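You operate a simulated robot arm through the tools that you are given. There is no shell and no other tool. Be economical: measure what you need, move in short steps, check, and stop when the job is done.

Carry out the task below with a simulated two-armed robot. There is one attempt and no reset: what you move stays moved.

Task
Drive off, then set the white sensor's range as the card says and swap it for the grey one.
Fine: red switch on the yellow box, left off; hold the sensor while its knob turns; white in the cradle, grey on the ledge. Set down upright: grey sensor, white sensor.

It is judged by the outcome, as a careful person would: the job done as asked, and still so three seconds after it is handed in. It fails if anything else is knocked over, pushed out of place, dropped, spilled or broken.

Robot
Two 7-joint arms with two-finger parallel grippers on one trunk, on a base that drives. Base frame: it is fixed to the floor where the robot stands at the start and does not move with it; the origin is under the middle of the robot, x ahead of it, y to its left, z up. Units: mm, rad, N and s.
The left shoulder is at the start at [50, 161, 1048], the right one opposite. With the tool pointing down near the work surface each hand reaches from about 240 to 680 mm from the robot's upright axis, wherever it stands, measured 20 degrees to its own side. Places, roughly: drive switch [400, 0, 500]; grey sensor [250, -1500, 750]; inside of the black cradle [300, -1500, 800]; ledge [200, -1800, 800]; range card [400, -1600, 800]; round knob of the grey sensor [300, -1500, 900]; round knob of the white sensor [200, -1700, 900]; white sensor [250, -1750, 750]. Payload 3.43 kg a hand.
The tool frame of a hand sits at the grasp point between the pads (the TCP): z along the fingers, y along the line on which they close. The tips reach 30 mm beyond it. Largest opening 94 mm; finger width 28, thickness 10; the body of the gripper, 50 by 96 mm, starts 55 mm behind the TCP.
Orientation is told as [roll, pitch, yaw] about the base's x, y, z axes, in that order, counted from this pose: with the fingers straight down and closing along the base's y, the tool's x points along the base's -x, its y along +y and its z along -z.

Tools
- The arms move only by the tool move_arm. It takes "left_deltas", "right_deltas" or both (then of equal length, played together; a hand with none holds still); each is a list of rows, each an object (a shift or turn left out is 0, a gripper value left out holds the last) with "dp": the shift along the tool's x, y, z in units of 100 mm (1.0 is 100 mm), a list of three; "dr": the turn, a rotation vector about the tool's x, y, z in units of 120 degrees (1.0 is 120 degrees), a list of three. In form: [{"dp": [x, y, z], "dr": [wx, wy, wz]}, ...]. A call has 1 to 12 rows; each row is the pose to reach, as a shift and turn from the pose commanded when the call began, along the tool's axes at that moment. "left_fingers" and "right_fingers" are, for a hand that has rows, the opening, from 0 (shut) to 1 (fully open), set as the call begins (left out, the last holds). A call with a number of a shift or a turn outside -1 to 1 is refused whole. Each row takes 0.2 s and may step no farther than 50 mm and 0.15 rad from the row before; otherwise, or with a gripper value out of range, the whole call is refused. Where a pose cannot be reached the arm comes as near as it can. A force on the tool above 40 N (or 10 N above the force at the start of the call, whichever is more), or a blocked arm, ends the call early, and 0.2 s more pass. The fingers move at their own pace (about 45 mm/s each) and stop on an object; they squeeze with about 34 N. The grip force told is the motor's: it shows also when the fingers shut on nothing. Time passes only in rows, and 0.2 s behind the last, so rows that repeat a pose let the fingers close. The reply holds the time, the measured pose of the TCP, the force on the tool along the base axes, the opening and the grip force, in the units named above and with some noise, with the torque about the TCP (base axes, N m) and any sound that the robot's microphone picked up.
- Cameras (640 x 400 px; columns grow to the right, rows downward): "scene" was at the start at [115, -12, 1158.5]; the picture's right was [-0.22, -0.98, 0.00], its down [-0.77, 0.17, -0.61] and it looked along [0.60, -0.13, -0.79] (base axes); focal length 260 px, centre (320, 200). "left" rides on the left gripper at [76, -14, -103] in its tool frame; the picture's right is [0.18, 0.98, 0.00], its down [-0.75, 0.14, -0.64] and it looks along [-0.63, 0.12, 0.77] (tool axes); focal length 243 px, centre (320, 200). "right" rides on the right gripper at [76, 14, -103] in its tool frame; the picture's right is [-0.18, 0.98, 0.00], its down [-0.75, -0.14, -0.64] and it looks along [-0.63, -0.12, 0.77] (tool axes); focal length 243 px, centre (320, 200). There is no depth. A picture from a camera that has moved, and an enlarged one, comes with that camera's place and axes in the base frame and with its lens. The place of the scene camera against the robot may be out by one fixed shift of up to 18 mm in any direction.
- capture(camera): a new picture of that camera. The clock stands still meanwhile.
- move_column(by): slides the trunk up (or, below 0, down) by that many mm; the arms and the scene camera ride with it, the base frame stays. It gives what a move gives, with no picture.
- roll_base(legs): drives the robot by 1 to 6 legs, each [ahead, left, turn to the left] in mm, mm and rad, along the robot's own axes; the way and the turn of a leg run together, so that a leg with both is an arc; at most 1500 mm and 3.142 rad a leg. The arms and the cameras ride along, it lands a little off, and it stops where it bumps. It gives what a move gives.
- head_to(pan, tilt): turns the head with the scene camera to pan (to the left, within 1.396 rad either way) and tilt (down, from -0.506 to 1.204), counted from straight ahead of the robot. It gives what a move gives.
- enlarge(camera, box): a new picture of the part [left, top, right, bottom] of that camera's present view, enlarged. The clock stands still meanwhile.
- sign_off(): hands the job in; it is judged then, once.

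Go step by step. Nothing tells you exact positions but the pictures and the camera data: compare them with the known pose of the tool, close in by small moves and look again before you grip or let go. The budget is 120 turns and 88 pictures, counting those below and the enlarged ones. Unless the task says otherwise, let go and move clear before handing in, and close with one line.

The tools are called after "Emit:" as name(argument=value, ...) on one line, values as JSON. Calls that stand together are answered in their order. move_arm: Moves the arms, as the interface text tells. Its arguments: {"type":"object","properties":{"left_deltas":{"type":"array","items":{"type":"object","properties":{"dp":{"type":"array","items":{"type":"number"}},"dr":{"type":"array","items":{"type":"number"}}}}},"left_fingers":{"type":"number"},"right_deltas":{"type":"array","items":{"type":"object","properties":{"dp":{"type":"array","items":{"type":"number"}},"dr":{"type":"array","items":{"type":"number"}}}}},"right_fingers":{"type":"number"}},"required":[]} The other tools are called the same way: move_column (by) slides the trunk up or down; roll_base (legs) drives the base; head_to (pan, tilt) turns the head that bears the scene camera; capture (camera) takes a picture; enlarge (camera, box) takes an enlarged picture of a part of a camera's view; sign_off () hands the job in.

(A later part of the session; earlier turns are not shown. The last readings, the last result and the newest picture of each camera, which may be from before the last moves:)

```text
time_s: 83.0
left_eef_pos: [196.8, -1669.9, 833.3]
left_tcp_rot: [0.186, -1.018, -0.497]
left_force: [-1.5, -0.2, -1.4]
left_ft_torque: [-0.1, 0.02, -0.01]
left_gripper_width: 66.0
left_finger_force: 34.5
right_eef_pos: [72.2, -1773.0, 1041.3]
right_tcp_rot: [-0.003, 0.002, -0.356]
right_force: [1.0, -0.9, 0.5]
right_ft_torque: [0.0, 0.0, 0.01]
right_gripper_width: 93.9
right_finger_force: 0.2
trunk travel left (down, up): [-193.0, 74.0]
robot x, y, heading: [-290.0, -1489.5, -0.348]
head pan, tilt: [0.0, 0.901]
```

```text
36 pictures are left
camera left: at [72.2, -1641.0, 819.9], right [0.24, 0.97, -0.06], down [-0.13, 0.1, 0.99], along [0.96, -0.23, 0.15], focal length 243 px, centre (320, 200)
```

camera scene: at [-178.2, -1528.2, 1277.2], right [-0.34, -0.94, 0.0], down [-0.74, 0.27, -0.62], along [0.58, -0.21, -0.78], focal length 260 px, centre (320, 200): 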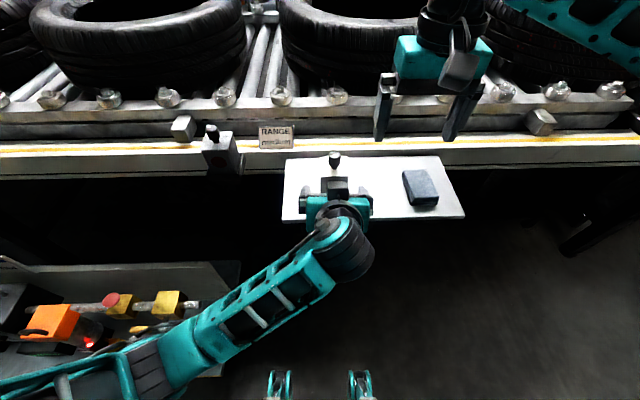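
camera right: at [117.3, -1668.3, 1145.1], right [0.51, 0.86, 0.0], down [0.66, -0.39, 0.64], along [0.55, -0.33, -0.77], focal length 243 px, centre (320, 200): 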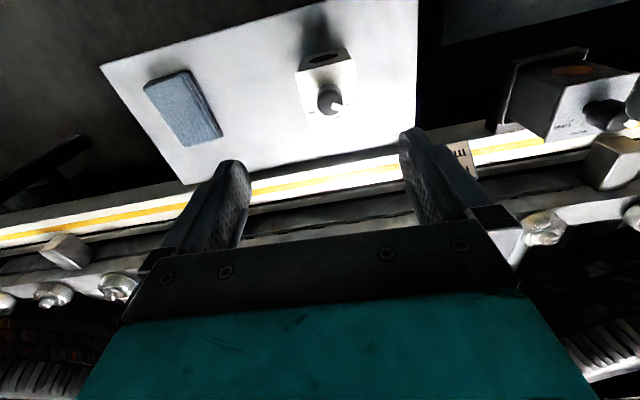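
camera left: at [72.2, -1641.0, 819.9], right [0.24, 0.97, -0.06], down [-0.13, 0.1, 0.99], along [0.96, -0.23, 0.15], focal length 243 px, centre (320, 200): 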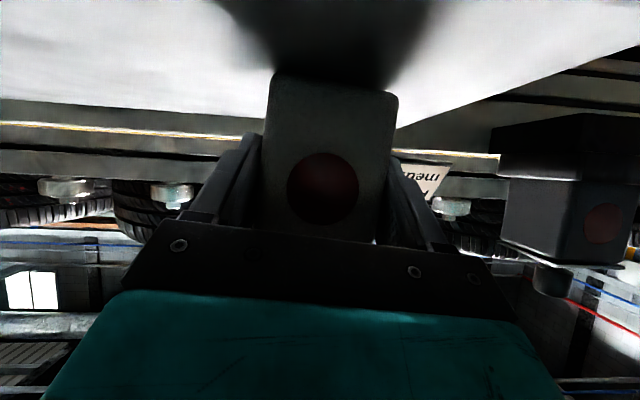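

The white sensor is held (66 mm). Now the right hand goes over its knob.

Emit:
move_arm(right_deltas=[{"dp": [-0.25, 0.3, 0]}, {"dp": [-0.5, 0.6, 0]}, {"dp": [-0.79, 0.9, 0]}, {"dp": [-0.79, 1.0, 0]}], right_fingers=0.6)

Emit:
capture(camera="right")

Emit:
enlarge(camera="scene", box=[270, 130, 410, 230])

```text
time_s: 84.0
left_eef_pos: [198.0, -1671.4, 834.3]
left_tcp_rot: [0.18, -1.02, -0.494]
left_force: [-0.1, -0.4, -2.8]
left_ft_torque: [0.04, 0.05, 0.03]
left_gripper_width: 66.4
left_finger_force: 34.2
right_eef_pos: [182.4, -1707.0, 1042.5]
right_tcp_rot: [0.0, 0.002, -0.357]
right_force: [0.0, -0.7, -0.5]
right_ft_torque: [0.01, 0.0, 0.0]
right_gripper_width: 56.5
right_finger_force: 0.2
trunk travel left (down, up): [-193.0, 74.0]
robot x, y, heading: [-287.1, -1493.7, -0.35]
head pan, tilt: [0.0, 0.901]
```

```text
35 pictures are left
camera right: at [115.6, -1668.1, 1144.9], right [0.51, 0.86, 0.0], down [0.66, -0.39, 0.64], along [0.55, -0.33, -0.77], focal length 243 px, centre (320, 200)
```

right: 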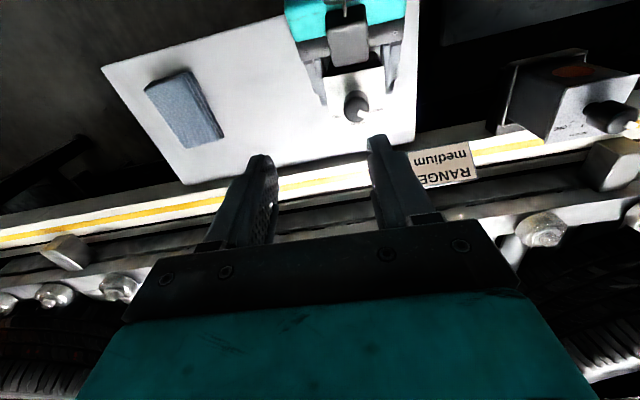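

```text
4.00 times, centred on (340, 180) of scene
camera zoom: at [-178.0, -1528.2, 1277.2], right [-0.34, -0.94, 0.0], down [-0.74, 0.27, -0.62], along [0.58, -0.21, -0.78], focal length 1041 px, centre (240, 280)
```

zoom: 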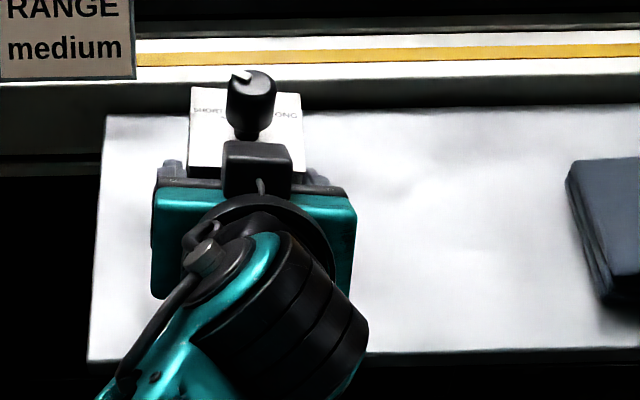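

Knob is at about [195,-1680]. I pre-rotate the right hand 25° counter-clockwise, centre over it and descend partway.

Emit:
move_arm(right_deltas=[{"dp": [-0.03, 0.15, 0.1], "dr": [0, 0, -0.07]}, {"dp": [-0.03, 0.3, 0.3], "dr": [0, 0, -0.14]}, {"dp": [-0.03, 0.3, 0.5], "dr": [0, 0, -0.208]}, {"dp": [-0.03, 0.3, 0.65], "dr": [0, 0, -0.208]}, {"dp": [-0.03, 0.3, 0.65], "dr": [0, 0, -0.208]}])

Emit:
capture(camera="right")

```text
time_s: 85.2
left_eef_pos: [197.1, -1672.5, 833.8]
left_tcp_rot: [0.182, -1.02, -0.495]
left_force: [-0.4, -0.1, -2.3]
left_ft_torque: [0.04, 0.05, 0.01]
left_gripper_width: 66.1
left_finger_force: 34.4
right_eef_pos: [192.9, -1680.8, 977.2]
right_tcp_rot: [-0.003, 0.001, 0.082]
right_force: [0.5, 0.5, -0.1]
right_ft_torque: [0.04, 0.02, -0.02]
right_gripper_width: 56.3
right_finger_force: 0.1
trunk travel left (down, up): [-193.0, 74.0]
robot x, y, heading: [-292.4, -1490.2, -0.354]
head pan, tilt: [0.0, 0.901]
```

```text
33 pictures are left
camera right: at [116.3, -1673.3, 1079.2], right [0.1, 0.99, 0.0], down [0.76, -0.08, 0.64], along [0.64, -0.07, -0.77], focal length 243 px, centre (320, 200)
```

right: 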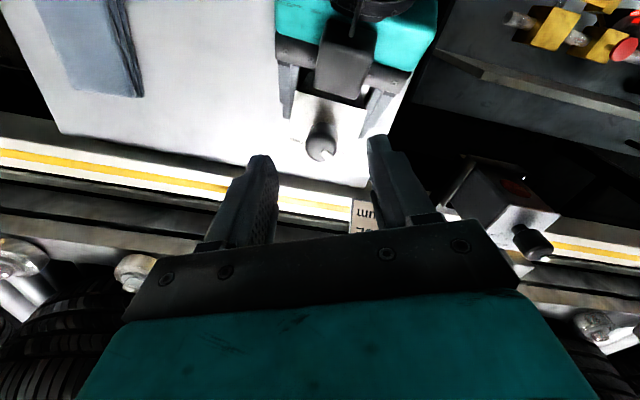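

Emit:
move_arm(right_deltas=[{"dp": [-0.04, 0, 0.2]}, {"dp": [-0.04, 0, 0.35]}, {"dp": [-0.04, 0, 0.5]}, {"dp": [-0.04, 0, 0.5]}])

Emit:
capture(camera="right")

```text
time_s: 86.2
left_eef_pos: [196.7, -1671.4, 835.1]
left_tcp_rot: [0.181, -1.021, -0.496]
left_force: [-0.5, -0.1, -2.9]
left_ft_torque: [-0.02, 0.06, -0.01]
left_gripper_width: 66.2
left_finger_force: 34.1
right_eef_pos: [199.1, -1680.1, 925.7]
right_tcp_rot: [-0.001, 0.0, 0.08]
right_force: [-0.2, 0.3, -0.1]
right_ft_torque: [0.03, -0.01, 0.0]
right_gripper_width: 56.7
right_finger_force: 0.1
trunk travel left (down, up): [-193.0, 74.0]
robot x, y, heading: [-288.2, -1491.8, -0.353]
head pan, tilt: [0.0, 0.901]
```

```text
32 pictures are left
camera right: at [121.7, -1672.6, 1028.6], right [0.1, 0.99, 0.0], down [0.76, -0.08, 0.64], along [0.64, -0.07, -0.77], focal length 243 px, centre (320, 200)
```

right: 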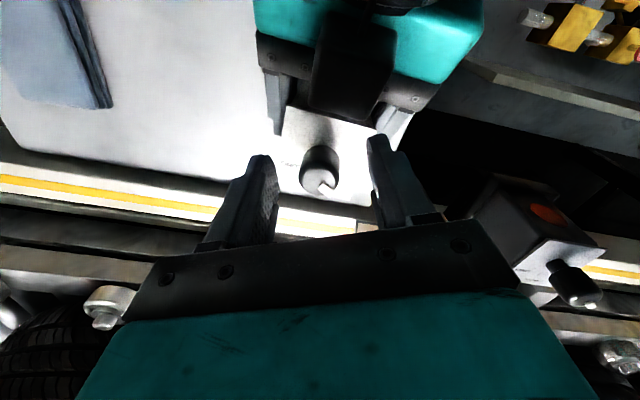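

Centred. Close on the knob and turn clockwise about 52°.

Emit:
move_arm(right_deltas=[{"dp": [0.03, 0, 0.03]}, {"dp": [0.03, 0, 0.03]}, {"dp": [0.03, 0, 0.03]}], right_fingers=0.0)

Emit:
move_arm(right_deltas=[{"dr": [0, 0, 0.055]}, {"dr": [0, 0, 0.11]}, {"dr": [0, 0, 0.165]}, {"dr": [0, 0, 0.22]}, {"dr": [0, 0, 0.275]}, {"dr": [0, 0, 0.33]}, {"dr": [0, 0, 0.385]}, {"dr": [0, 0, 0.435]}, {"dr": [0, 0, 0.435]}])

Emit:
capture(camera="right")

```text
time_s: 87.0
left_eef_pos: [197.0, -1671.8, 835.6]
left_tcp_rot: [0.18, -1.021, -0.492]
left_force: [-3.4, 8.7, -4.1]
left_ft_torque: [-0.85, -0.27, -0.02]
left_gripper_width: 66.3
left_finger_force: 34.5
right_eef_pos: [195.9, -1682.4, 923.6]
right_tcp_rot: [-0.002, 0.001, 0.077]
right_force: [4.1, -7.7, 0.6]
right_ft_torque: [0.13, -0.05, -0.11]
right_gripper_width: 25.9
right_finger_force: 33.9
trunk travel left (down, up): [-193.0, 74.0]
robot x, y, heading: [-290.1, -1493.8, -0.352]
head pan, tilt: [0.0, 0.901]
```

```text
time_s: 89.0
left_eef_pos: [196.9, -1673.2, 835.7]
left_tcp_rot: [0.178, -1.022, -0.499]
left_force: [-9.4, -29.0, -10.5]
left_ft_torque: [1.01, -0.57, -0.39]
left_gripper_width: 66.3
left_finger_force: 33.9
right_eef_pos: [195.5, -1675.5, 923.6]
right_tcp_rot: [0.011, 0.005, -0.828]
right_force: [10.2, 29.8, 7.4]
right_ft_torque: [1.52, -0.3, 0.39]
right_gripper_width: 25.8
right_finger_force: 33.7
trunk travel left (down, up): [-193.0, 74.0]
robot x, y, heading: [-286.8, -1496.8, -0.351]
head pan, tilt: [0.0, 0.901]
```

```text
31 pictures are left
camera right: at [154.7, -1611.8, 1027.3], right [0.85, 0.53, 0.01], down [0.4, -0.66, 0.64], along [0.34, -0.54, -0.77], focal length 243 px, centre (320, 200)
```

right: 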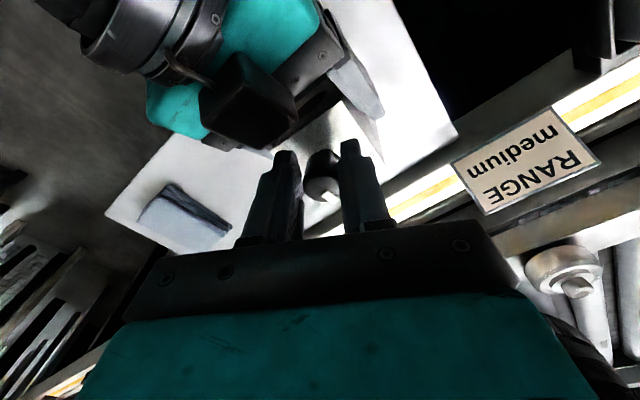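

Turned 52°. I open the right hand, lift, and check the pointer.

Emit:
move_arm(right_deltas=[{"dp": [0, 0, 0]}, {"dp": [0, 0, 0]}, {"dp": [0, 0, -0.3]}, {"dp": [0, 0, -0.6], "dr": [0, 0, -0.05]}, {"dp": [0, 0, -0.9], "dr": [0, 0, -0.11]}, {"dp": [0, 0, -1.0], "dr": [0, 0, -0.17]}, {"dp": [0, 0, -1.0], "dr": [0, 0, -0.23]}], right_fingers=0.6)

Emit:
capture(camera="right")

```text
time_s: 90.6
left_eef_pos: [197.9, -1671.8, 836.1]
left_tcp_rot: [0.179, -1.023, -0.496]
left_force: [-0.9, 0.2, -3.0]
left_ft_torque: [0.04, 0.1, -0.02]
left_gripper_width: 66.2
left_finger_force: 34.0
right_eef_pos: [194.7, -1681.3, 1022.2]
right_tcp_rot: [-0.002, 0.002, -0.349]
right_force: [-0.1, 0.2, -0.1]
right_ft_torque: [0.0, 0.04, 0.03]
right_gripper_width: 56.4
right_finger_force: 0.2
trunk travel left (down, up): [-193.0, 74.0]
robot x, y, heading: [-291.2, -1493.5, -0.349]
head pan, tilt: [0.0, 0.901]
```

```text
30 pictures are left
camera right: at [128.2, -1642.4, 1125.9], right [0.51, 0.86, 0.0], down [0.66, -0.39, 0.64], along [0.55, -0.33, -0.77], focal length 243 px, centre (320, 200)
```

right: 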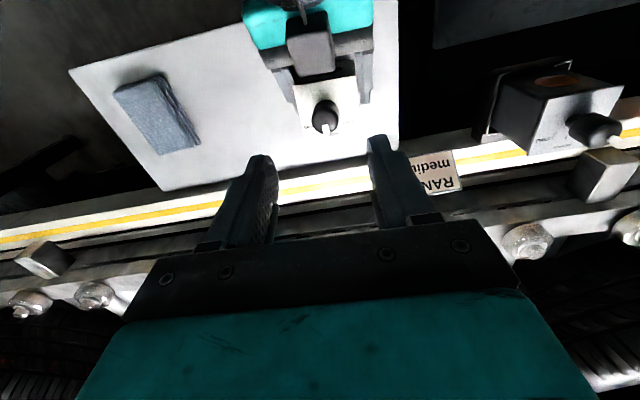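

Emit:
enlarge(camera="right", box=[280, 70, 376, 150])

```text
5.00 times, centred on (328, 110) of right
camera zoom: at [128.2, -1642.4, 1125.9], right [0.51, 0.86, 0.0], down [0.66, -0.39, 0.64], along [0.55, -0.33, -0.77], focal length 1213 px, centre (280, 650)
```

zoom: 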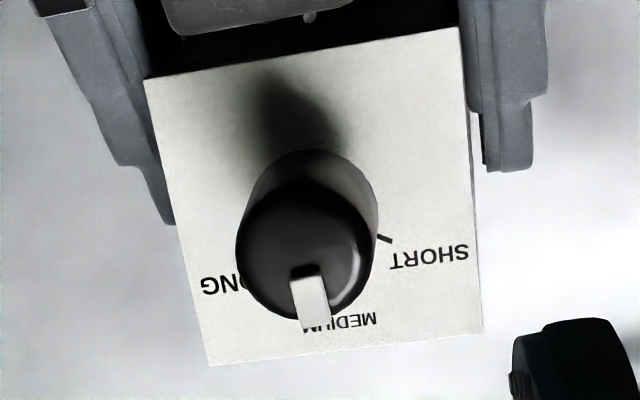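

The pointer now points at MEDIUM. I release the white sensor with the left hand, back straight out, and clear the right hand to the right.

Emit:
move_arm(left_deltas=[{"dp": [0, 0, 0]}, {"dp": [0, 0, 0]}, {"dp": [0, 0, 0]}, {"dp": [0, 0, 0]}], left_fingers=1.0, right_deltas=[{"dp": [0, 0, -0.2]}, {"dp": [0, -0.3, -0.3]}, {"dp": [0, -0.6, -0.3]}, {"dp": [0, -1.0, -0.3]}])

Emit:
move_arm(left_deltas=[{"dp": [0, 0, -0.25]}, {"dp": [0, 0, -0.5]}, {"dp": [0, 0, -0.75]}, {"dp": [0, 0, -1.0]}], right_deltas=[{"dp": [0, -0.3, 0]}, {"dp": [0, -0.6, 0]}, {"dp": [0, -1.0, 0]}, {"dp": [0, -1.0, 0]}])

Emit:
capture(camera="scene")

```text
time_s: 91.6
left_eef_pos: [197.2, -1673.8, 835.8]
left_tcp_rot: [0.182, -1.022, -0.497]
left_force: [-0.5, 0.9, 0.2]
left_ft_torque: [-0.02, -0.03, 0.0]
left_gripper_width: 94.2
left_finger_force: 0.1
right_eef_pos: [160.2, -1775.0, 1053.9]
right_tcp_rot: [-0.002, 0.002, -0.351]
right_force: [-0.1, -0.6, 0.0]
right_ft_torque: [-0.02, 0.02, 0.0]
right_gripper_width: 56.3
right_finger_force: 0.1
trunk travel left (down, up): [-193.0, 74.0]
robot x, y, heading: [-287.6, -1491.1, -0.348]
head pan, tilt: [0.0, 0.901]
```

```text
time_s: 92.4
left_eef_pos: [202.5, -1652.0, 929.8]
left_tcp_rot: [0.428, -1.178, -0.703]
left_force: [-0.2, -0.2, 0.9]
left_ft_torque: [0.0, 0.03, -0.02]
left_gripper_width: 94.1
left_finger_force: 0.0
right_eef_pos: [131.4, -1848.7, 1054.6]
right_tcp_rot: [-0.004, 0.001, -0.348]
right_force: [0.1, -0.7, 0.2]
right_ft_torque: [-0.03, 0.01, -0.01]
right_gripper_width: 56.4
right_finger_force: 0.0
trunk travel left (down, up): [-193.0, 74.0]
robot x, y, heading: [-289.2, -1493.5, -0.346]
head pan, tilt: [0.0, 0.901]
stopped in row 3 (left hand): the arm was blocked; the commanded pose is now the measured one
```

```text
28 pictures are left
camera scene: at [-178.1, -1528.2, 1277.2], right [-0.34, -0.94, 0.0], down [-0.74, 0.27, -0.62], along [0.58, -0.21, -0.78], focal length 260 px, centre (320, 200)
```

scene: 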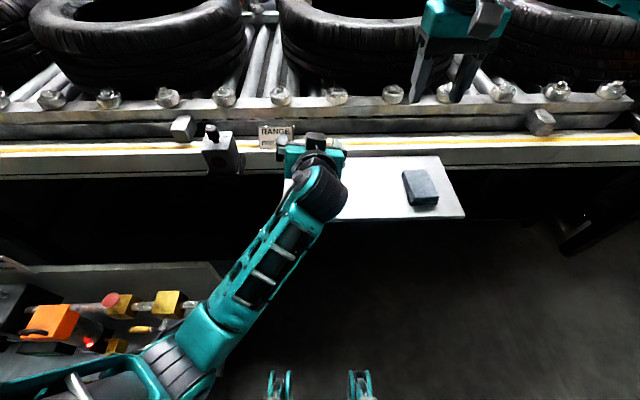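

The retreat got deflected upward because the arm folded against itself. I check the white sensor with both hand cameras.

Emit:
capture(camera="left")

Emit:
capture(camera="right")

```text
27 pictures are left
camera left: at [83.4, -1623.5, 893.0], right [0.24, 0.97, -0.01], down [-0.32, 0.09, 0.94], along [0.92, -0.22, 0.33], focal length 243 px, centre (320, 200)
```

left: 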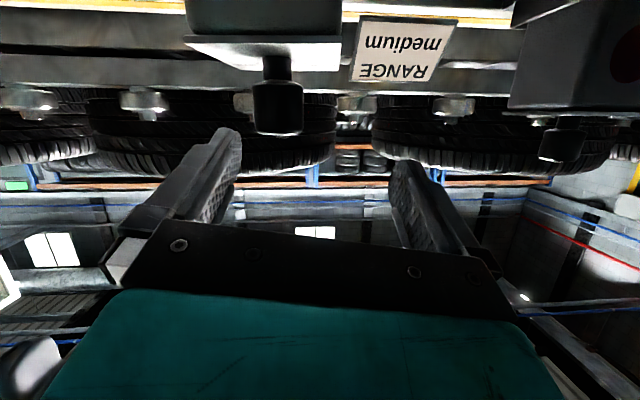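

```text
26 pictures are left
camera right: at [65.7, -1809.9, 1157.7], right [0.51, 0.86, 0.0], down [0.66, -0.39, 0.64], along [0.55, -0.33, -0.77], focal length 243 px, centre (320, 200)
```

right: 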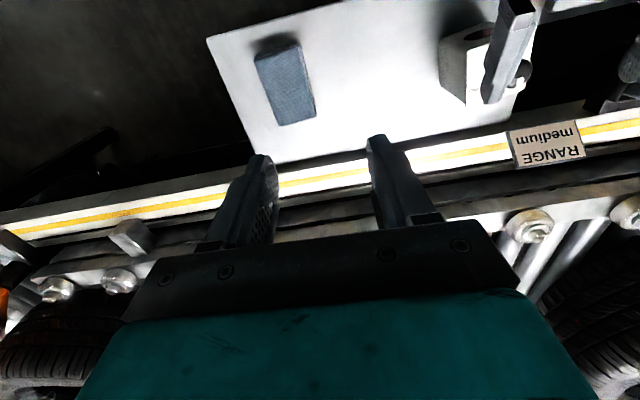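

The white sensor still stands upright. I lift the left hand straight up while tipping it back to vertical.

Emit:
move_arm(left_deltas=[{"dp": [-0.3, 0.05, -0.11]}, {"dp": [-0.6, 0.1, -0.22]}, {"dp": [-0.9, 0.16, -0.35], "dr": [0, 0.05, 0]}, {"dp": [-0.95, 0.16, -0.35], "dr": [0, 0.11, 0]}, {"dp": [-0.95, 0.16, -0.35], "dr": [0, 0.17, 0]}, {"dp": [-0.95, 0.16, -0.35], "dr": [0, 0.23, 0]}, {"dp": [-0.95, 0.16, -0.35], "dr": [0, 0.29, 0]}, {"dp": [-0.95, 0.16, -0.35], "dr": [0, 0.35, 0]}, {"dp": [-0.95, 0.16, -0.35], "dr": [0, 0.41, 0]}, {"dp": [-0.95, 0.16, -0.35], "dr": [0, 0.47, 0]}, {"dp": [-0.95, 0.16, -0.35], "dr": [0, 0.53, 0]}, {"dp": [-0.95, 0.16, -0.35], "dr": [0, 0.58, 0]}])

```text
time_s: 93.2
left_eef_pos: [230.9, -1601.5, 986.6]
left_tcp_rot: [0.706, -1.038, -0.875]
left_force: [0.7, -0.9, -0.4]
left_ft_torque: [-0.01, -0.01, -0.05]
left_gripper_width: 93.9
left_finger_force: 0.1
right_eef_pos: [131.8, -1849.2, 1054.8]
right_tcp_rot: [-0.004, 0.001, -0.348]
right_force: [-0.2, -0.2, 0.2]
right_ft_torque: [0.0, 0.02, 0.0]
right_gripper_width: 56.4
right_finger_force: 0.1
trunk travel left (down, up): [-193.0, 74.0]
robot x, y, heading: [-288.0, -1491.4, -0.353]
head pan, tilt: [0.0, 0.901]
stopped in row 3 (left hand): the arm was blocked; the commanded pose is now the measured one
```

Emit:
head_to(pan=0.4, tilt=1.1)

Emit:
capture(camera="scene")

```text
time_s: 94.0
left_eef_pos: [231.7, -1601.4, 985.9]
left_tcp_rot: [0.707, -1.039, -0.876]
left_force: [-0.3, -0.9, -0.7]
left_ft_torque: [0.02, -0.01, -0.02]
left_gripper_width: 94.0
left_finger_force: 0.1
right_eef_pos: [131.5, -1849.0, 1055.0]
right_tcp_rot: [-0.002, 0.001, -0.349]
right_force: [-0.4, -0.1, 0.7]
right_ft_torque: [-0.01, 0.0, -0.01]
right_gripper_width: 56.6
right_finger_force: 0.0
trunk travel left (down, up): [-193.0, 74.0]
robot x, y, heading: [-288.8, -1491.9, -0.351]
head pan, tilt: [0.4, 1.1]
```

```text
25 pictures are left
camera scene: at [-186.0, -1499.2, 1263.4], right [0.05, -1.0, 0.0], down [-0.89, -0.04, -0.45], along [0.45, 0.02, -0.89], focal length 260 px, centre (320, 200)
```

scene: 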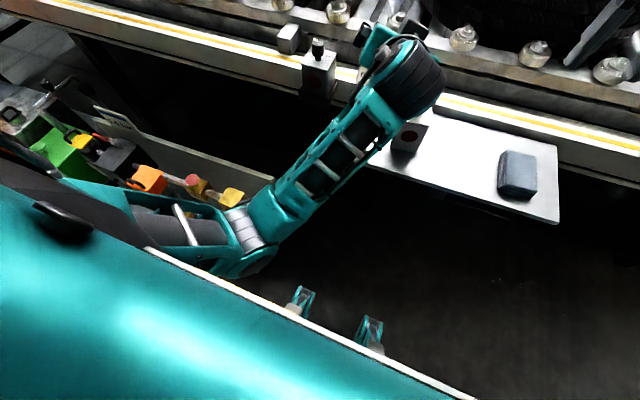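

The elbow has folded against the torso. I extend the hand up, left and forward to unfold it.

Emit:
move_arm(left_deltas=[{"dp": [-0.1, 0.3, 0.05]}, {"dp": [-0.2, 0.6, 0.1]}, {"dp": [-0.3, 0.9, 0.15]}, {"dp": [-0.4, 1.0, 0.15]}])

Emit:
move_column(by=60)

```text
time_s: 95.0
left_eef_pos: [279.2, -1525.8, 1047.8]
left_tcp_rot: [0.708, -1.036, -0.876]
left_force: [-0.7, 0.5, 0.4]
left_ft_torque: [-0.03, 0.0, -0.02]
left_gripper_width: 94.1
left_finger_force: 0.0
right_eef_pos: [131.9, -1849.1, 1054.5]
right_tcp_rot: [-0.004, 0.003, -0.349]
right_force: [0.3, 0.8, 0.1]
right_ft_torque: [0.02, -0.03, -0.02]
right_gripper_width: 56.4
right_finger_force: 0.1
trunk travel left (down, up): [-193.0, 74.0]
robot x, y, heading: [-290.3, -1490.5, -0.352]
head pan, tilt: [0.4, 1.1]
```

```text
time_s: 96.0
left_eef_pos: [280.5, -1525.9, 1107.6]
left_tcp_rot: [0.706, -1.039, -0.874]
left_force: [0.7, -0.2, -0.4]
left_ft_torque: [-0.01, 0.01, 0.01]
left_gripper_width: 94.1
left_finger_force: 0.1
right_eef_pos: [132.4, -1850.3, 1115.0]
right_tcp_rot: [-0.005, 0.001, -0.35]
right_force: [-1.0, -0.6, -1.1]
right_ft_torque: [0.01, -0.03, 0.02]
right_gripper_width: 56.2
right_finger_force: 0.1
trunk travel left (down, up): [-253.0, 14.0]
robot x, y, heading: [-288.6, -1490.2, -0.349]
head pan, tilt: [0.4, 1.1]
```

Emit:
move_arm(left_deltas=[{"dr": [0.0214, 0.0668, -0.0059]}, {"dr": [0.0428, 0.1337, -0.0118]}, {"dr": [0.0641, 0.2005, -0.0176]}, {"dr": [0.0855, 0.2673, -0.0235]}, {"dr": [0.1069, 0.3341, -0.0294]}, {"dr": [0.1283, 0.401, -0.0353]}, {"dr": [0.1496, 0.4678, -0.0411]}, {"dr": [0.171, 0.5346, -0.047]}, {"dr": [0.171, 0.5346, -0.047]}])

Emit:
head_to(pan=0, tilt=0.9)

Emit:
capture(camera="scene")

Emit:
capture(camera="left")

```text
time_s: 98.0
left_eef_pos: [330.5, -1532.1, 1100.0]
left_tcp_rot: [0.0, 0.002, -0.351]
left_force: [0.4, 0.0, 0.0]
left_ft_torque: [0.0, 0.03, 0.0]
left_gripper_width: 94.0
left_finger_force: 0.1
left hand out of reach, approached as far as the arm can: row 5, 6, 7, 8, 9
right_eef_pos: [132.9, -1849.0, 1114.2]
right_tcp_rot: [-0.004, 0.002, -0.349]
right_force: [-1.2, 0.0, -0.3]
right_ft_torque: [0.0, -0.01, 0.02]
right_gripper_width: 56.3
right_finger_force: 0.1
trunk travel left (down, up): [-253.0, 14.0]
robot x, y, heading: [-288.0, -1492.8, -0.348]
head pan, tilt: [0.4, 1.1]
```

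```text
time_s: 98.9
left_eef_pos: [331.7, -1531.4, 1099.8]
left_tcp_rot: [0.0, 0.002, -0.348]
left_force: [-1.0, 0.2, 0.3]
left_ft_torque: [-0.01, 0.04, 0.03]
left_gripper_width: 94.1
left_finger_force: 0.0
right_eef_pos: [130.9, -1849.6, 1114.1]
right_tcp_rot: [-0.004, 0.002, -0.35]
right_force: [-0.3, -0.4, -0.3]
right_ft_torque: [0.01, -0.02, -0.01]
right_gripper_width: 56.4
right_finger_force: 0.0
trunk travel left (down, up): [-253.0, 14.0]
robot x, y, heading: [-291.5, -1493.9, -0.353]
head pan, tilt: [0.0, 0.901]
```

```text
24 pictures are left
camera scene: at [-178.1, -1528.0, 1337.2], right [-0.34, -0.94, 0.0], down [-0.74, 0.27, -0.62], along [0.58, -0.21, -0.78], focal length 260 px, centre (320, 200)
```

scene: 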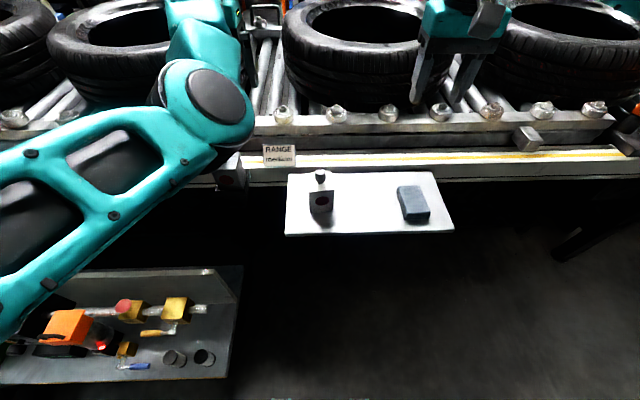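

```text
23 pictures are left
camera left: at [254.5, -1519.8, 1201.8], right [0.16, 0.99, 0.0], down [0.76, -0.12, 0.64], along [0.63, -0.1, -0.77], focal length 243 px, centre (320, 200)
```

left: 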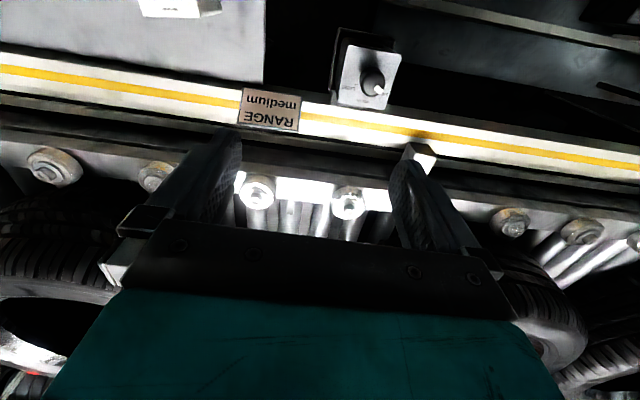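

The white sensor stands fine. Grey's knob top is at about [328,-1477,934]. I move the left hand over it and descend partway.

Emit:
move_arm(left_deltas=[{"dp": [0.1, 0.25, 0.2]}, {"dp": [0.21, 0.51, 0.4]}, {"dp": [0.21, 0.51, 0.7]}, {"dp": [0.21, 0.51, 1.0]}, {"dp": [0.21, 0.51, 1.0]}], left_fingers=1.0)

Emit:
capture(camera="left")

```text
time_s: 100.1
left_eef_pos: [329.1, -1476.8, 998.2]
left_tcp_rot: [0.0, 0.001, -0.347]
left_force: [0.9, 0.4, 0.7]
left_ft_torque: [-0.02, 0.02, -0.01]
left_gripper_width: 94.0
left_finger_force: 0.0
right_eef_pos: [132.6, -1849.1, 1115.3]
right_tcp_rot: [-0.003, 0.002, -0.349]
right_force: [-0.3, 0.4, 0.6]
right_ft_torque: [0.02, -0.01, 0.01]
right_gripper_width: 56.7
right_finger_force: 0.1
trunk travel left (down, up): [-253.0, 14.0]
robot x, y, heading: [-289.6, -1488.9, -0.356]
head pan, tilt: [0.0, 0.901]
```

```text
22 pictures are left
camera left: at [252.2, -1464.4, 1100.2], right [0.16, 0.99, 0.0], down [0.76, -0.12, 0.64], along [0.63, -0.1, -0.77], focal length 243 px, centre (320, 200)
```

left: 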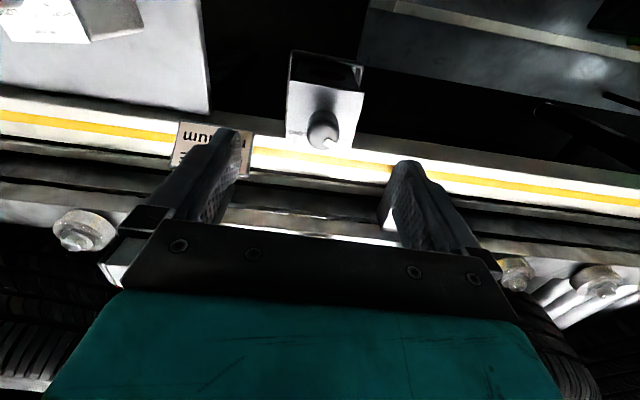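

Emit:
move_arm(left_deltas=[{"dp": [0.01, 0.01, 0.3]}, {"dp": [0.01, 0.01, 0.6]}, {"dp": [0.01, 0.01, 0.85]}, {"dp": [0.01, 0.01, 1.0]}, {"dp": [0.01, 0.01, 1.0]}])

Emit:
capture(camera="left")

```text
time_s: 101.3
left_eef_pos: [328.4, -1474.8, 899.3]
left_tcp_rot: [0.001, 0.002, -0.348]
left_force: [0.1, 0.2, -0.6]
left_ft_torque: [0.0, -0.03, 0.02]
left_gripper_width: 94.0
left_finger_force: 0.0
right_eef_pos: [131.7, -1849.4, 1114.9]
right_tcp_rot: [-0.003, 0.003, -0.349]
right_force: [-0.1, 0.2, -0.3]
right_ft_torque: [0.0, 0.01, 0.06]
right_gripper_width: 56.5
right_finger_force: 0.1
trunk travel left (down, up): [-253.0, 14.0]
robot x, y, heading: [-288.9, -1492.1, -0.351]
head pan, tilt: [0.0, 0.901]
```

```text
21 pictures are left
camera left: at [251.6, -1462.7, 1001.6], right [0.16, 0.99, 0.0], down [0.76, -0.12, 0.64], along [0.63, -0.1, -0.77], focal length 243 px, centre (320, 200)
```

left: 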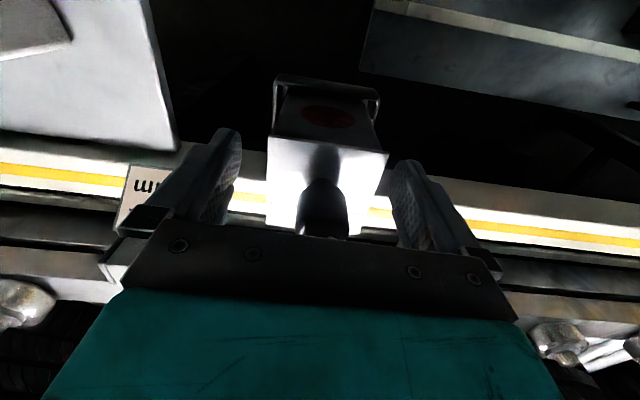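

Emit:
move_arm(left_deltas=[{"dp": [0, 0.02, 0.05]}, {"dp": [0, 0.02, 0.09]}, {"dp": [0, 0.02, 0.09]}])

Emit:
move_arm(left_deltas=[{"dp": [0, 0, 0]}, {"dp": [0, 0, 0]}, {"dp": [0, 0, 0]}, {"dp": [0, 0, 0]}], left_fingers=0.0)

Emit:
move_arm(left_deltas=[{"dp": [0, 0, -0.1]}, {"dp": [0, 0, -0.3]}, {"dp": [0, 0, -0.6]}, {"dp": [0, 0, -0.9]}, {"dp": [0, 0, -0.9]}])

Emit:
capture(camera="left")

```text
time_s: 102.1
left_eef_pos: [327.4, -1473.8, 891.1]
left_tcp_rot: [-0.001, 0.001, -0.347]
left_force: [0.5, -0.9, -0.4]
left_ft_torque: [0.0, 0.01, 0.03]
left_gripper_width: 93.9
left_finger_force: 0.1
right_eef_pos: [132.2, -1849.6, 1115.4]
right_tcp_rot: [-0.003, 0.001, -0.35]
right_force: [0.2, 0.0, 0.1]
right_ft_torque: [0.02, 0.02, -0.04]
right_gripper_width: 56.5
right_finger_force: 0.0
trunk travel left (down, up): [-253.0, 14.0]
robot x, y, heading: [-286.0, -1491.7, -0.349]
head pan, tilt: [0.0, 0.901]
```

```text
time_s: 103.1
left_eef_pos: [328.1, -1472.2, 890.1]
left_tcp_rot: [0.001, 0.0, -0.346]
left_force: [-0.1, 1.3, 0.0]
left_ft_torque: [0.1, -0.08, 0.09]
left_gripper_width: 66.9
left_finger_force: 33.9
right_eef_pos: [131.2, -1848.8, 1114.3]
right_tcp_rot: [-0.004, 0.0, -0.349]
right_force: [0.9, 0.2, -0.3]
right_ft_torque: [-0.01, -0.04, 0.02]
right_gripper_width: 56.2
right_finger_force: 0.0
trunk travel left (down, up): [-253.0, 14.0]
robot x, y, heading: [-291.8, -1489.7, -0.347]
head pan, tilt: [0.0, 0.901]
```

```text
time_s: 104.3
left_eef_pos: [328.9, -1473.4, 980.0]
left_tcp_rot: [0.001, 0.002, -0.348]
left_force: [-0.1, 0.6, -2.8]
left_ft_torque: [-0.01, 0.03, 0.05]
left_gripper_width: 66.9
left_finger_force: 33.9
right_eef_pos: [132.0, -1850.4, 1113.6]
right_tcp_rot: [-0.005, 0.002, -0.349]
right_force: [-0.5, -0.5, 0.5]
right_ft_torque: [0.01, 0.01, 0.03]
right_gripper_width: 56.4
right_finger_force: 0.1
trunk travel left (down, up): [-253.0, 14.0]
robot x, y, heading: [-287.4, -1493.5, -0.35]
head pan, tilt: [0.0, 0.901]
```

```text
20 pictures are left
camera left: at [252.4, -1461.1, 1082.3], right [0.16, 0.99, 0.0], down [0.76, -0.12, 0.64], along [0.63, -0.1, -0.77], focal length 243 px, centre (320, 200)
```

left: 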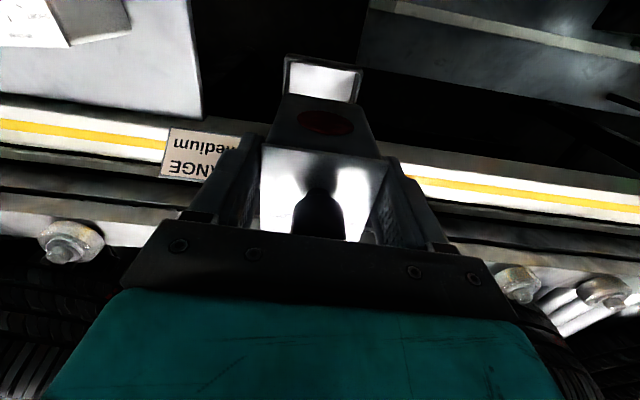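

Grey is out of the cradle. I note its seated height (TCP z≈890 in cradle). Raise it, and clear the right hand well to the right.

Emit:
move_arm(left_deltas=[{"dp": [0, 0, -0.3]}, {"dp": [0, 0, -0.6]}, {"dp": [0.1, 0, -0.8]}, {"dp": [0.2, -0.2, -0.8]}], right_deltas=[{"dp": [0.3, -0.3, 0]}, {"dp": [0.6, -0.6, 0]}, {"dp": [0.8, -0.8, 0]}, {"dp": [0.9, -1.0, 0]}])

Emit:
move_arm(left_deltas=[{"dp": [0.1, -0.3, 0]}, {"dp": [0.2, -0.65, 0]}, {"dp": [0.3, -1.0, 0]}], right_deltas=[{"dp": [0.2, -0.3, 0]}, {"dp": [0.4, -0.6, 0]}, {"dp": [0.4, -1.0, 0]}])

Emit:
move_arm(left_deltas=[{"dp": [0.03, -0.3, 0]}, {"dp": [0.06, -0.65, 0]}, {"dp": [0.1, -1.0, 0]}])

Emit:
move_arm(left_deltas=[{"dp": [0.0, -0.4, 0]}, {"dp": [0.02, -0.85, 0]}, {"dp": [0.02, -0.85, 0]}])

Emit:
capture(camera="left")

Emit:
capture(camera="scene")

```text
time_s: 105.3
left_eef_pos: [321.8, -1484.8, 1054.7]
left_tcp_rot: [0.002, 0.001, -0.348]
left_force: [-0.6, 0.2, -2.8]
left_ft_torque: [0.02, 0.03, 0.01]
left_gripper_width: 66.8
left_finger_force: 34.2
left hand out of reach, approached as far as the arm can: row 3, 4
right_eef_pos: [14.8, -1913.0, 1115.8]
right_tcp_rot: [-0.004, 0.002, -0.348]
right_force: [-0.7, -0.2, 0.1]
right_ft_torque: [0.0, 0.0, -0.01]
right_gripper_width: 56.1
right_finger_force: 0.2
trunk travel left (down, up): [-253.0, 14.0]
robot x, y, heading: [-289.0, -1493.2, -0.348]
head pan, tilt: [0.0, 0.901]
```

```text
time_s: 106.1
left_eef_pos: [299.2, -1581.4, 1031.9]
left_tcp_rot: [0.002, 0.0, -0.347]
left_force: [-0.1, 0.7, -3.8]
left_ft_torque: [0.04, 0.02, 0.03]
left_gripper_width: 66.6
left_finger_force: 34.2
left hand out of reach, approached as far as the arm can: row 1, 2, 3
right_eef_pos: [-60.5, -1995.2, 1116.3]
right_tcp_rot: [-0.002, 0.003, -0.348]
right_force: [0.2, -0.5, -0.1]
right_ft_torque: [0.02, 0.02, -0.01]
right_gripper_width: 56.6
right_finger_force: 0.1
trunk travel left (down, up): [-253.0, 14.0]
robot x, y, heading: [-288.7, -1494.4, -0.352]
head pan, tilt: [0.0, 0.901]
```

```text
time_s: 106.9
left_eef_pos: [254.6, -1671.5, 1033.3]
left_tcp_rot: [0.001, 0.002, -0.348]
left_force: [-0.3, 0.0, -2.8]
left_ft_torque: [0.03, 0.01, 0.02]
left_gripper_width: 66.5
left_finger_force: 34.3
right_eef_pos: [-59.6, -1995.3, 1116.0]
right_tcp_rot: [-0.001, 0.002, -0.349]
right_force: [-0.4, 0.0, 0.4]
right_ft_torque: [0.01, 0.01, -0.01]
right_gripper_width: 56.6
right_finger_force: 0.0
trunk travel left (down, up): [-253.0, 14.0]
robot x, y, heading: [-288.5, -1492.0, -0.354]
head pan, tilt: [0.0, 0.901]
```

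```text
time_s: 107.7
left_eef_pos: [225.7, -1749.6, 1034.6]
left_tcp_rot: [-0.001, 0.0, -0.344]
left_force: [0.7, -0.4, -3.7]
left_ft_torque: [-0.01, 0.08, 0.01]
left_gripper_width: 66.2
left_finger_force: 33.7
right_eef_pos: [-58.5, -1993.5, 1114.9]
right_tcp_rot: [-0.003, 0.002, -0.351]
right_force: [-0.7, 0.5, -0.7]
right_ft_torque: [-0.02, 0.02, 0.04]
right_gripper_width: 56.5
right_finger_force: 0.0
trunk travel left (down, up): [-253.0, 14.0]
robot x, y, heading: [-290.6, -1493.5, -0.351]
head pan, tilt: [0.0, 0.901]
```

```text
19 pictures are left
camera left: at [148.9, -1738.0, 1136.3], right [0.16, 0.99, 0.0], down [0.76, -0.12, 0.64], along [0.63, -0.1, -0.77], focal length 243 px, centre (320, 200)
```

left: 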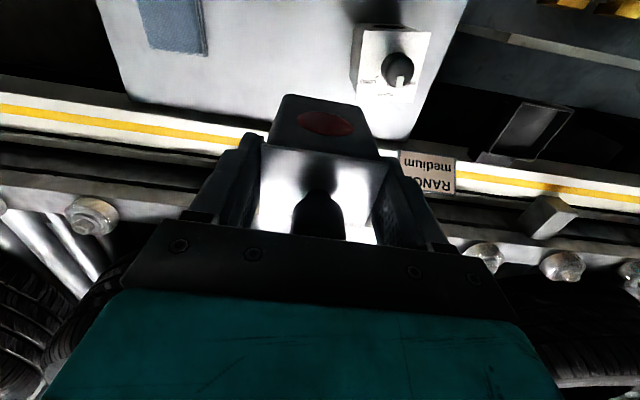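

```text
18 pictures are left
camera scene: at [-177.6, -1528.0, 1337.1], right [-0.34, -0.94, 0.0], down [-0.74, 0.27, -0.62], along [0.58, -0.21, -0.78], focal length 260 px, centre (320, 200)
```

scene: 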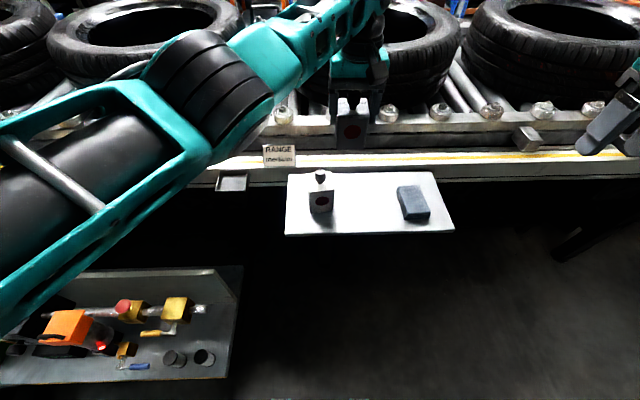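

Cradle is empty. The free spot on the ledge between white and the cloth is about [163,-1787]; I move there and lower partway.

Emit:
move_arm(left_deltas=[{"dp": [0.23, -0.28, 0]}, {"dp": [0.46, -0.56, 0]}, {"dp": [0.46, -0.56, 0.3]}, {"dp": [0.46, -0.56, 0.6]}, {"dp": [0.46, -0.56, 1.0]}, {"dp": [0.46, -0.56, 1.0]}])

Emit:
capture(camera="left")

Emit:
enlarge(camera="scene", box=[270, 130, 470, 255])

```text
time_s: 109.1
left_eef_pos: [166.4, -1780.3, 935.0]
left_tcp_rot: [-0.001, -0.002, -0.345]
left_force: [-0.7, -0.3, -3.2]
left_ft_torque: [0.0, 0.06, -0.02]
left_gripper_width: 66.5
left_finger_force: 34.1
left hand out of reach, approached as far as the arm can: row 5, 6
right_eef_pos: [-59.1, -1994.9, 1115.9]
right_tcp_rot: [-0.002, 0.003, -0.348]
right_force: [0.3, -0.5, 1.0]
right_ft_torque: [0.01, 0.01, -0.01]
right_gripper_width: 56.6
right_finger_force: 0.2
trunk travel left (down, up): [-253.0, 14.0]
robot x, y, heading: [-289.6, -1496.2, -0.352]
head pan, tilt: [0.0, 0.901]
```

```text
17 pictures are left
camera left: at [89.6, -1769.2, 1037.0], right [0.16, 0.99, 0.0], down [0.76, -0.12, 0.64], along [0.63, -0.1, -0.77], focal length 243 px, centre (320, 200)
```

left: 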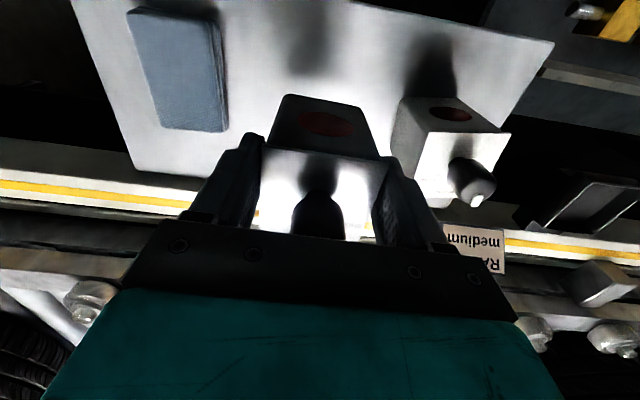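

```text
3.20 times, centred on (370, 192) of scene
camera zoom: at [-178.3, -1528.4, 1337.2], right [-0.34, -0.94, 0.0], down [-0.74, 0.27, -0.62], along [0.58, -0.21, -0.78], focal length 833 px, centre (160, 224)
```

zoom: 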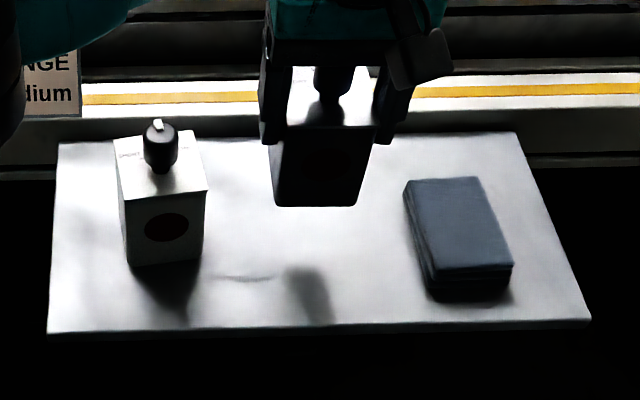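

Well placed in the gap. I lower with the trunk.

Emit:
move_column(by=-50)

Emit:
enlarge(camera="scene", box=[270, 110, 470, 235])

```text
time_s: 110.0
left_eef_pos: [165.8, -1780.3, 885.0]
left_tcp_rot: [0.001, -0.001, -0.347]
left_force: [-0.4, -0.5, -2.9]
left_ft_torque: [0.02, 0.0, 0.02]
left_gripper_width: 66.2
left_finger_force: 33.5
right_eef_pos: [-58.0, -1993.5, 1066.4]
right_tcp_rot: [-0.004, 0.003, -0.351]
right_force: [0.5, -0.5, -0.6]
right_ft_torque: [0.02, -0.05, 0.03]
right_gripper_width: 56.3
right_finger_force: 0.0
trunk travel left (down, up): [-203.0, 64.0]
robot x, y, heading: [-285.6, -1492.8, -0.356]
head pan, tilt: [0.0, 0.901]
```

```text
3.20 times, centred on (370, 172) of scene
camera zoom: at [-178.1, -1528.1, 1287.2], right [-0.34, -0.94, 0.0], down [-0.74, 0.27, -0.62], along [0.58, -0.21, -0.78], focal length 833 px, centre (160, 288)
```

zoom: 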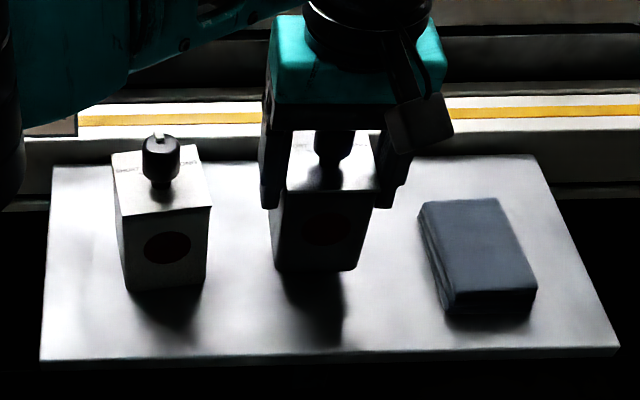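

Emit:
move_column(by=-4)

Emit:
move_column(by=-2)

```text
time_s: 110.5
left_eef_pos: [166.4, -1780.9, 881.4]
left_tcp_rot: [-0.001, -0.002, -0.347]
left_force: [-0.7, 0.2, -2.8]
left_ft_torque: [0.03, 0.02, 0.04]
left_gripper_width: 66.8
left_finger_force: 33.8
right_eef_pos: [-58.2, -1995.1, 1061.5]
right_tcp_rot: [-0.003, 0.003, -0.348]
right_force: [-0.8, 0.2, -0.1]
right_ft_torque: [0.01, 0.02, 0.0]
right_gripper_width: 56.4
right_finger_force: 0.1
trunk travel left (down, up): [-199.0, 68.0]
robot x, y, heading: [-289.0, -1491.2, -0.358]
head pan, tilt: [0.0, 0.901]
```

```text
time_s: 111.1
left_eef_pos: [166.9, -1780.0, 878.4]
left_tcp_rot: [0.0, 0.0, -0.347]
left_force: [1.0, 0.0, -3.3]
left_ft_torque: [0.01, 0.03, -0.02]
left_gripper_width: 66.3
left_finger_force: 34.1
right_eef_pos: [-59.3, -1993.9, 1060.2]
right_tcp_rot: [-0.001, 0.001, -0.347]
right_force: [0.3, 0.5, -0.2]
right_ft_torque: [0.0, -0.01, -0.03]
right_gripper_width: 56.3
right_finger_force: 0.1
trunk travel left (down, up): [-197.0, 70.0]
robot x, y, heading: [-287.7, -1493.9, -0.346]
head pan, tilt: [0.0, 0.901]
```

Emit:
move_column(by=-3)

Emit:
move_column(by=-3)

```text
time_s: 111.6
left_eef_pos: [167.6, -1781.4, 875.1]
left_tcp_rot: [-0.001, 0.0, -0.347]
left_force: [0.1, -0.8, -2.7]
left_ft_torque: [-0.01, 0.07, 0.01]
left_gripper_width: 66.2
left_finger_force: 33.6
right_eef_pos: [-58.6, -1994.1, 1055.7]
right_tcp_rot: [-0.004, 0.002, -0.349]
right_force: [0.4, -0.4, 0.1]
right_ft_torque: [-0.03, -0.01, -0.03]
right_gripper_width: 56.3
right_finger_force: 0.1
trunk travel left (down, up): [-194.0, 73.0]
robot x, y, heading: [-285.9, -1491.7, -0.347]
head pan, tilt: [0.0, 0.901]
```

```text
time_s: 112.1
left_eef_pos: [166.2, -1781.7, 872.8]
left_tcp_rot: [0.0, -0.001, -0.346]
left_force: [-1.6, -1.0, -3.8]
left_ft_torque: [0.0, 0.02, 0.01]
left_gripper_width: 66.6
left_finger_force: 33.4
right_eef_pos: [-59.5, -1994.3, 1053.4]
right_tcp_rot: [-0.003, 0.001, -0.347]
right_force: [-0.2, -0.1, -1.3]
right_ft_torque: [-0.01, -0.01, 0.01]
right_gripper_width: 56.6
right_finger_force: 0.1
trunk travel left (down, up): [-191.0, 76.0]
robot x, y, heading: [-289.3, -1489.3, -0.35]
head pan, tilt: [0.0, 0.901]
```

Emit:
move_column(by=-3)

Emit:
enlarge(camera="scene", box=[300, 110, 460, 210])

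```text
time_s: 112.6
left_eef_pos: [166.6, -1782.0, 869.0]
left_tcp_rot: [0.0, 0.0, -0.348]
left_force: [-1.4, 0.3, -2.8]
left_ft_torque: [0.03, 0.06, -0.05]
left_gripper_width: 66.4
left_finger_force: 34.1
right_eef_pos: [-58.6, -1994.8, 1050.0]
right_tcp_rot: [-0.003, 0.002, -0.347]
right_force: [-0.1, 0.3, -0.3]
right_ft_torque: [0.02, -0.03, 0.01]
right_gripper_width: 56.6
right_finger_force: 0.0
trunk travel left (down, up): [-188.0, 79.0]
robot x, y, heading: [-285.8, -1492.8, -0.353]
head pan, tilt: [0.0, 0.901]
```

```text
4.00 times, centred on (380, 160) of scene
camera zoom: at [-178.0, -1528.2, 1272.2], right [-0.34, -0.94, 0.0], down [-0.74, 0.27, -0.62], along [0.58, -0.21, -0.78], focal length 1041 px, centre (80, 360)
```

zoom: 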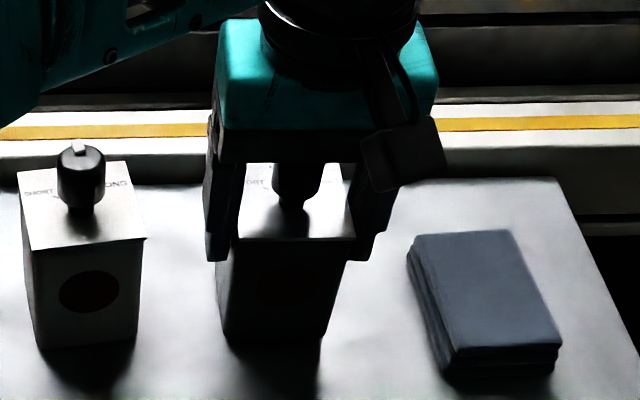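

Emit:
move_column(by=-3)

Emit:
move_column(by=-3)

Emit:
move_column(by=-2)

```text
time_s: 113.1
left_eef_pos: [166.2, -1780.8, 866.6]
left_tcp_rot: [0.0, 0.001, -0.348]
left_force: [0.4, -0.4, -3.0]
left_ft_torque: [0.04, 0.01, 0.03]
left_gripper_width: 66.4
left_finger_force: 34.2
right_eef_pos: [-59.7, -1993.4, 1047.8]
right_tcp_rot: [-0.003, 0.002, -0.349]
right_force: [0.2, 1.0, 0.5]
right_ft_torque: [0.0, 0.01, -0.01]
right_gripper_width: 56.1
right_finger_force: 0.0
trunk travel left (down, up): [-185.0, 82.0]
robot x, y, heading: [-291.7, -1491.9, -0.349]
head pan, tilt: [0.0, 0.901]
```

```text
time_s: 113.7
left_eef_pos: [165.6, -1781.7, 866.8]
left_tcp_rot: [-0.002, -0.003, -0.349]
left_force: [1.1, -0.6, 15.7]
left_ft_torque: [0.5, 0.19, 0.06]
left_gripper_width: 66.1
left_finger_force: 34.1
right_eef_pos: [-60.0, -1993.2, 1045.6]
right_tcp_rot: [-0.003, 0.0, -0.348]
right_force: [-0.6, 0.5, -0.4]
right_ft_torque: [0.0, 0.02, 0.01]
right_gripper_width: 56.4
right_finger_force: 0.0
trunk travel left (down, up): [-182.0, 85.0]
robot x, y, heading: [-287.8, -1493.4, -0.348]
head pan, tilt: [0.0, 0.901]
```

```text
time_s: 114.2
left_eef_pos: [164.9, -1781.9, 866.6]
left_tcp_rot: [-0.002, -0.006, -0.349]
left_force: [2.2, -2.8, 29.7]
left_ft_torque: [0.0, 0.11, 0.12]
left_gripper_width: 66.0
left_finger_force: 34.3
right_eef_pos: [-60.7, -1994.4, 1044.1]
right_tcp_rot: [-0.003, -0.001, -0.347]
right_force: [0.4, 0.3, 0.5]
right_ft_torque: [0.04, -0.04, 0.01]
right_gripper_width: 56.4
right_finger_force: 0.1
trunk travel left (down, up): [-180.0, 87.0]
robot x, y, heading: [-286.0, -1492.3, -0.35]
head pan, tilt: [0.0, 0.901]
```

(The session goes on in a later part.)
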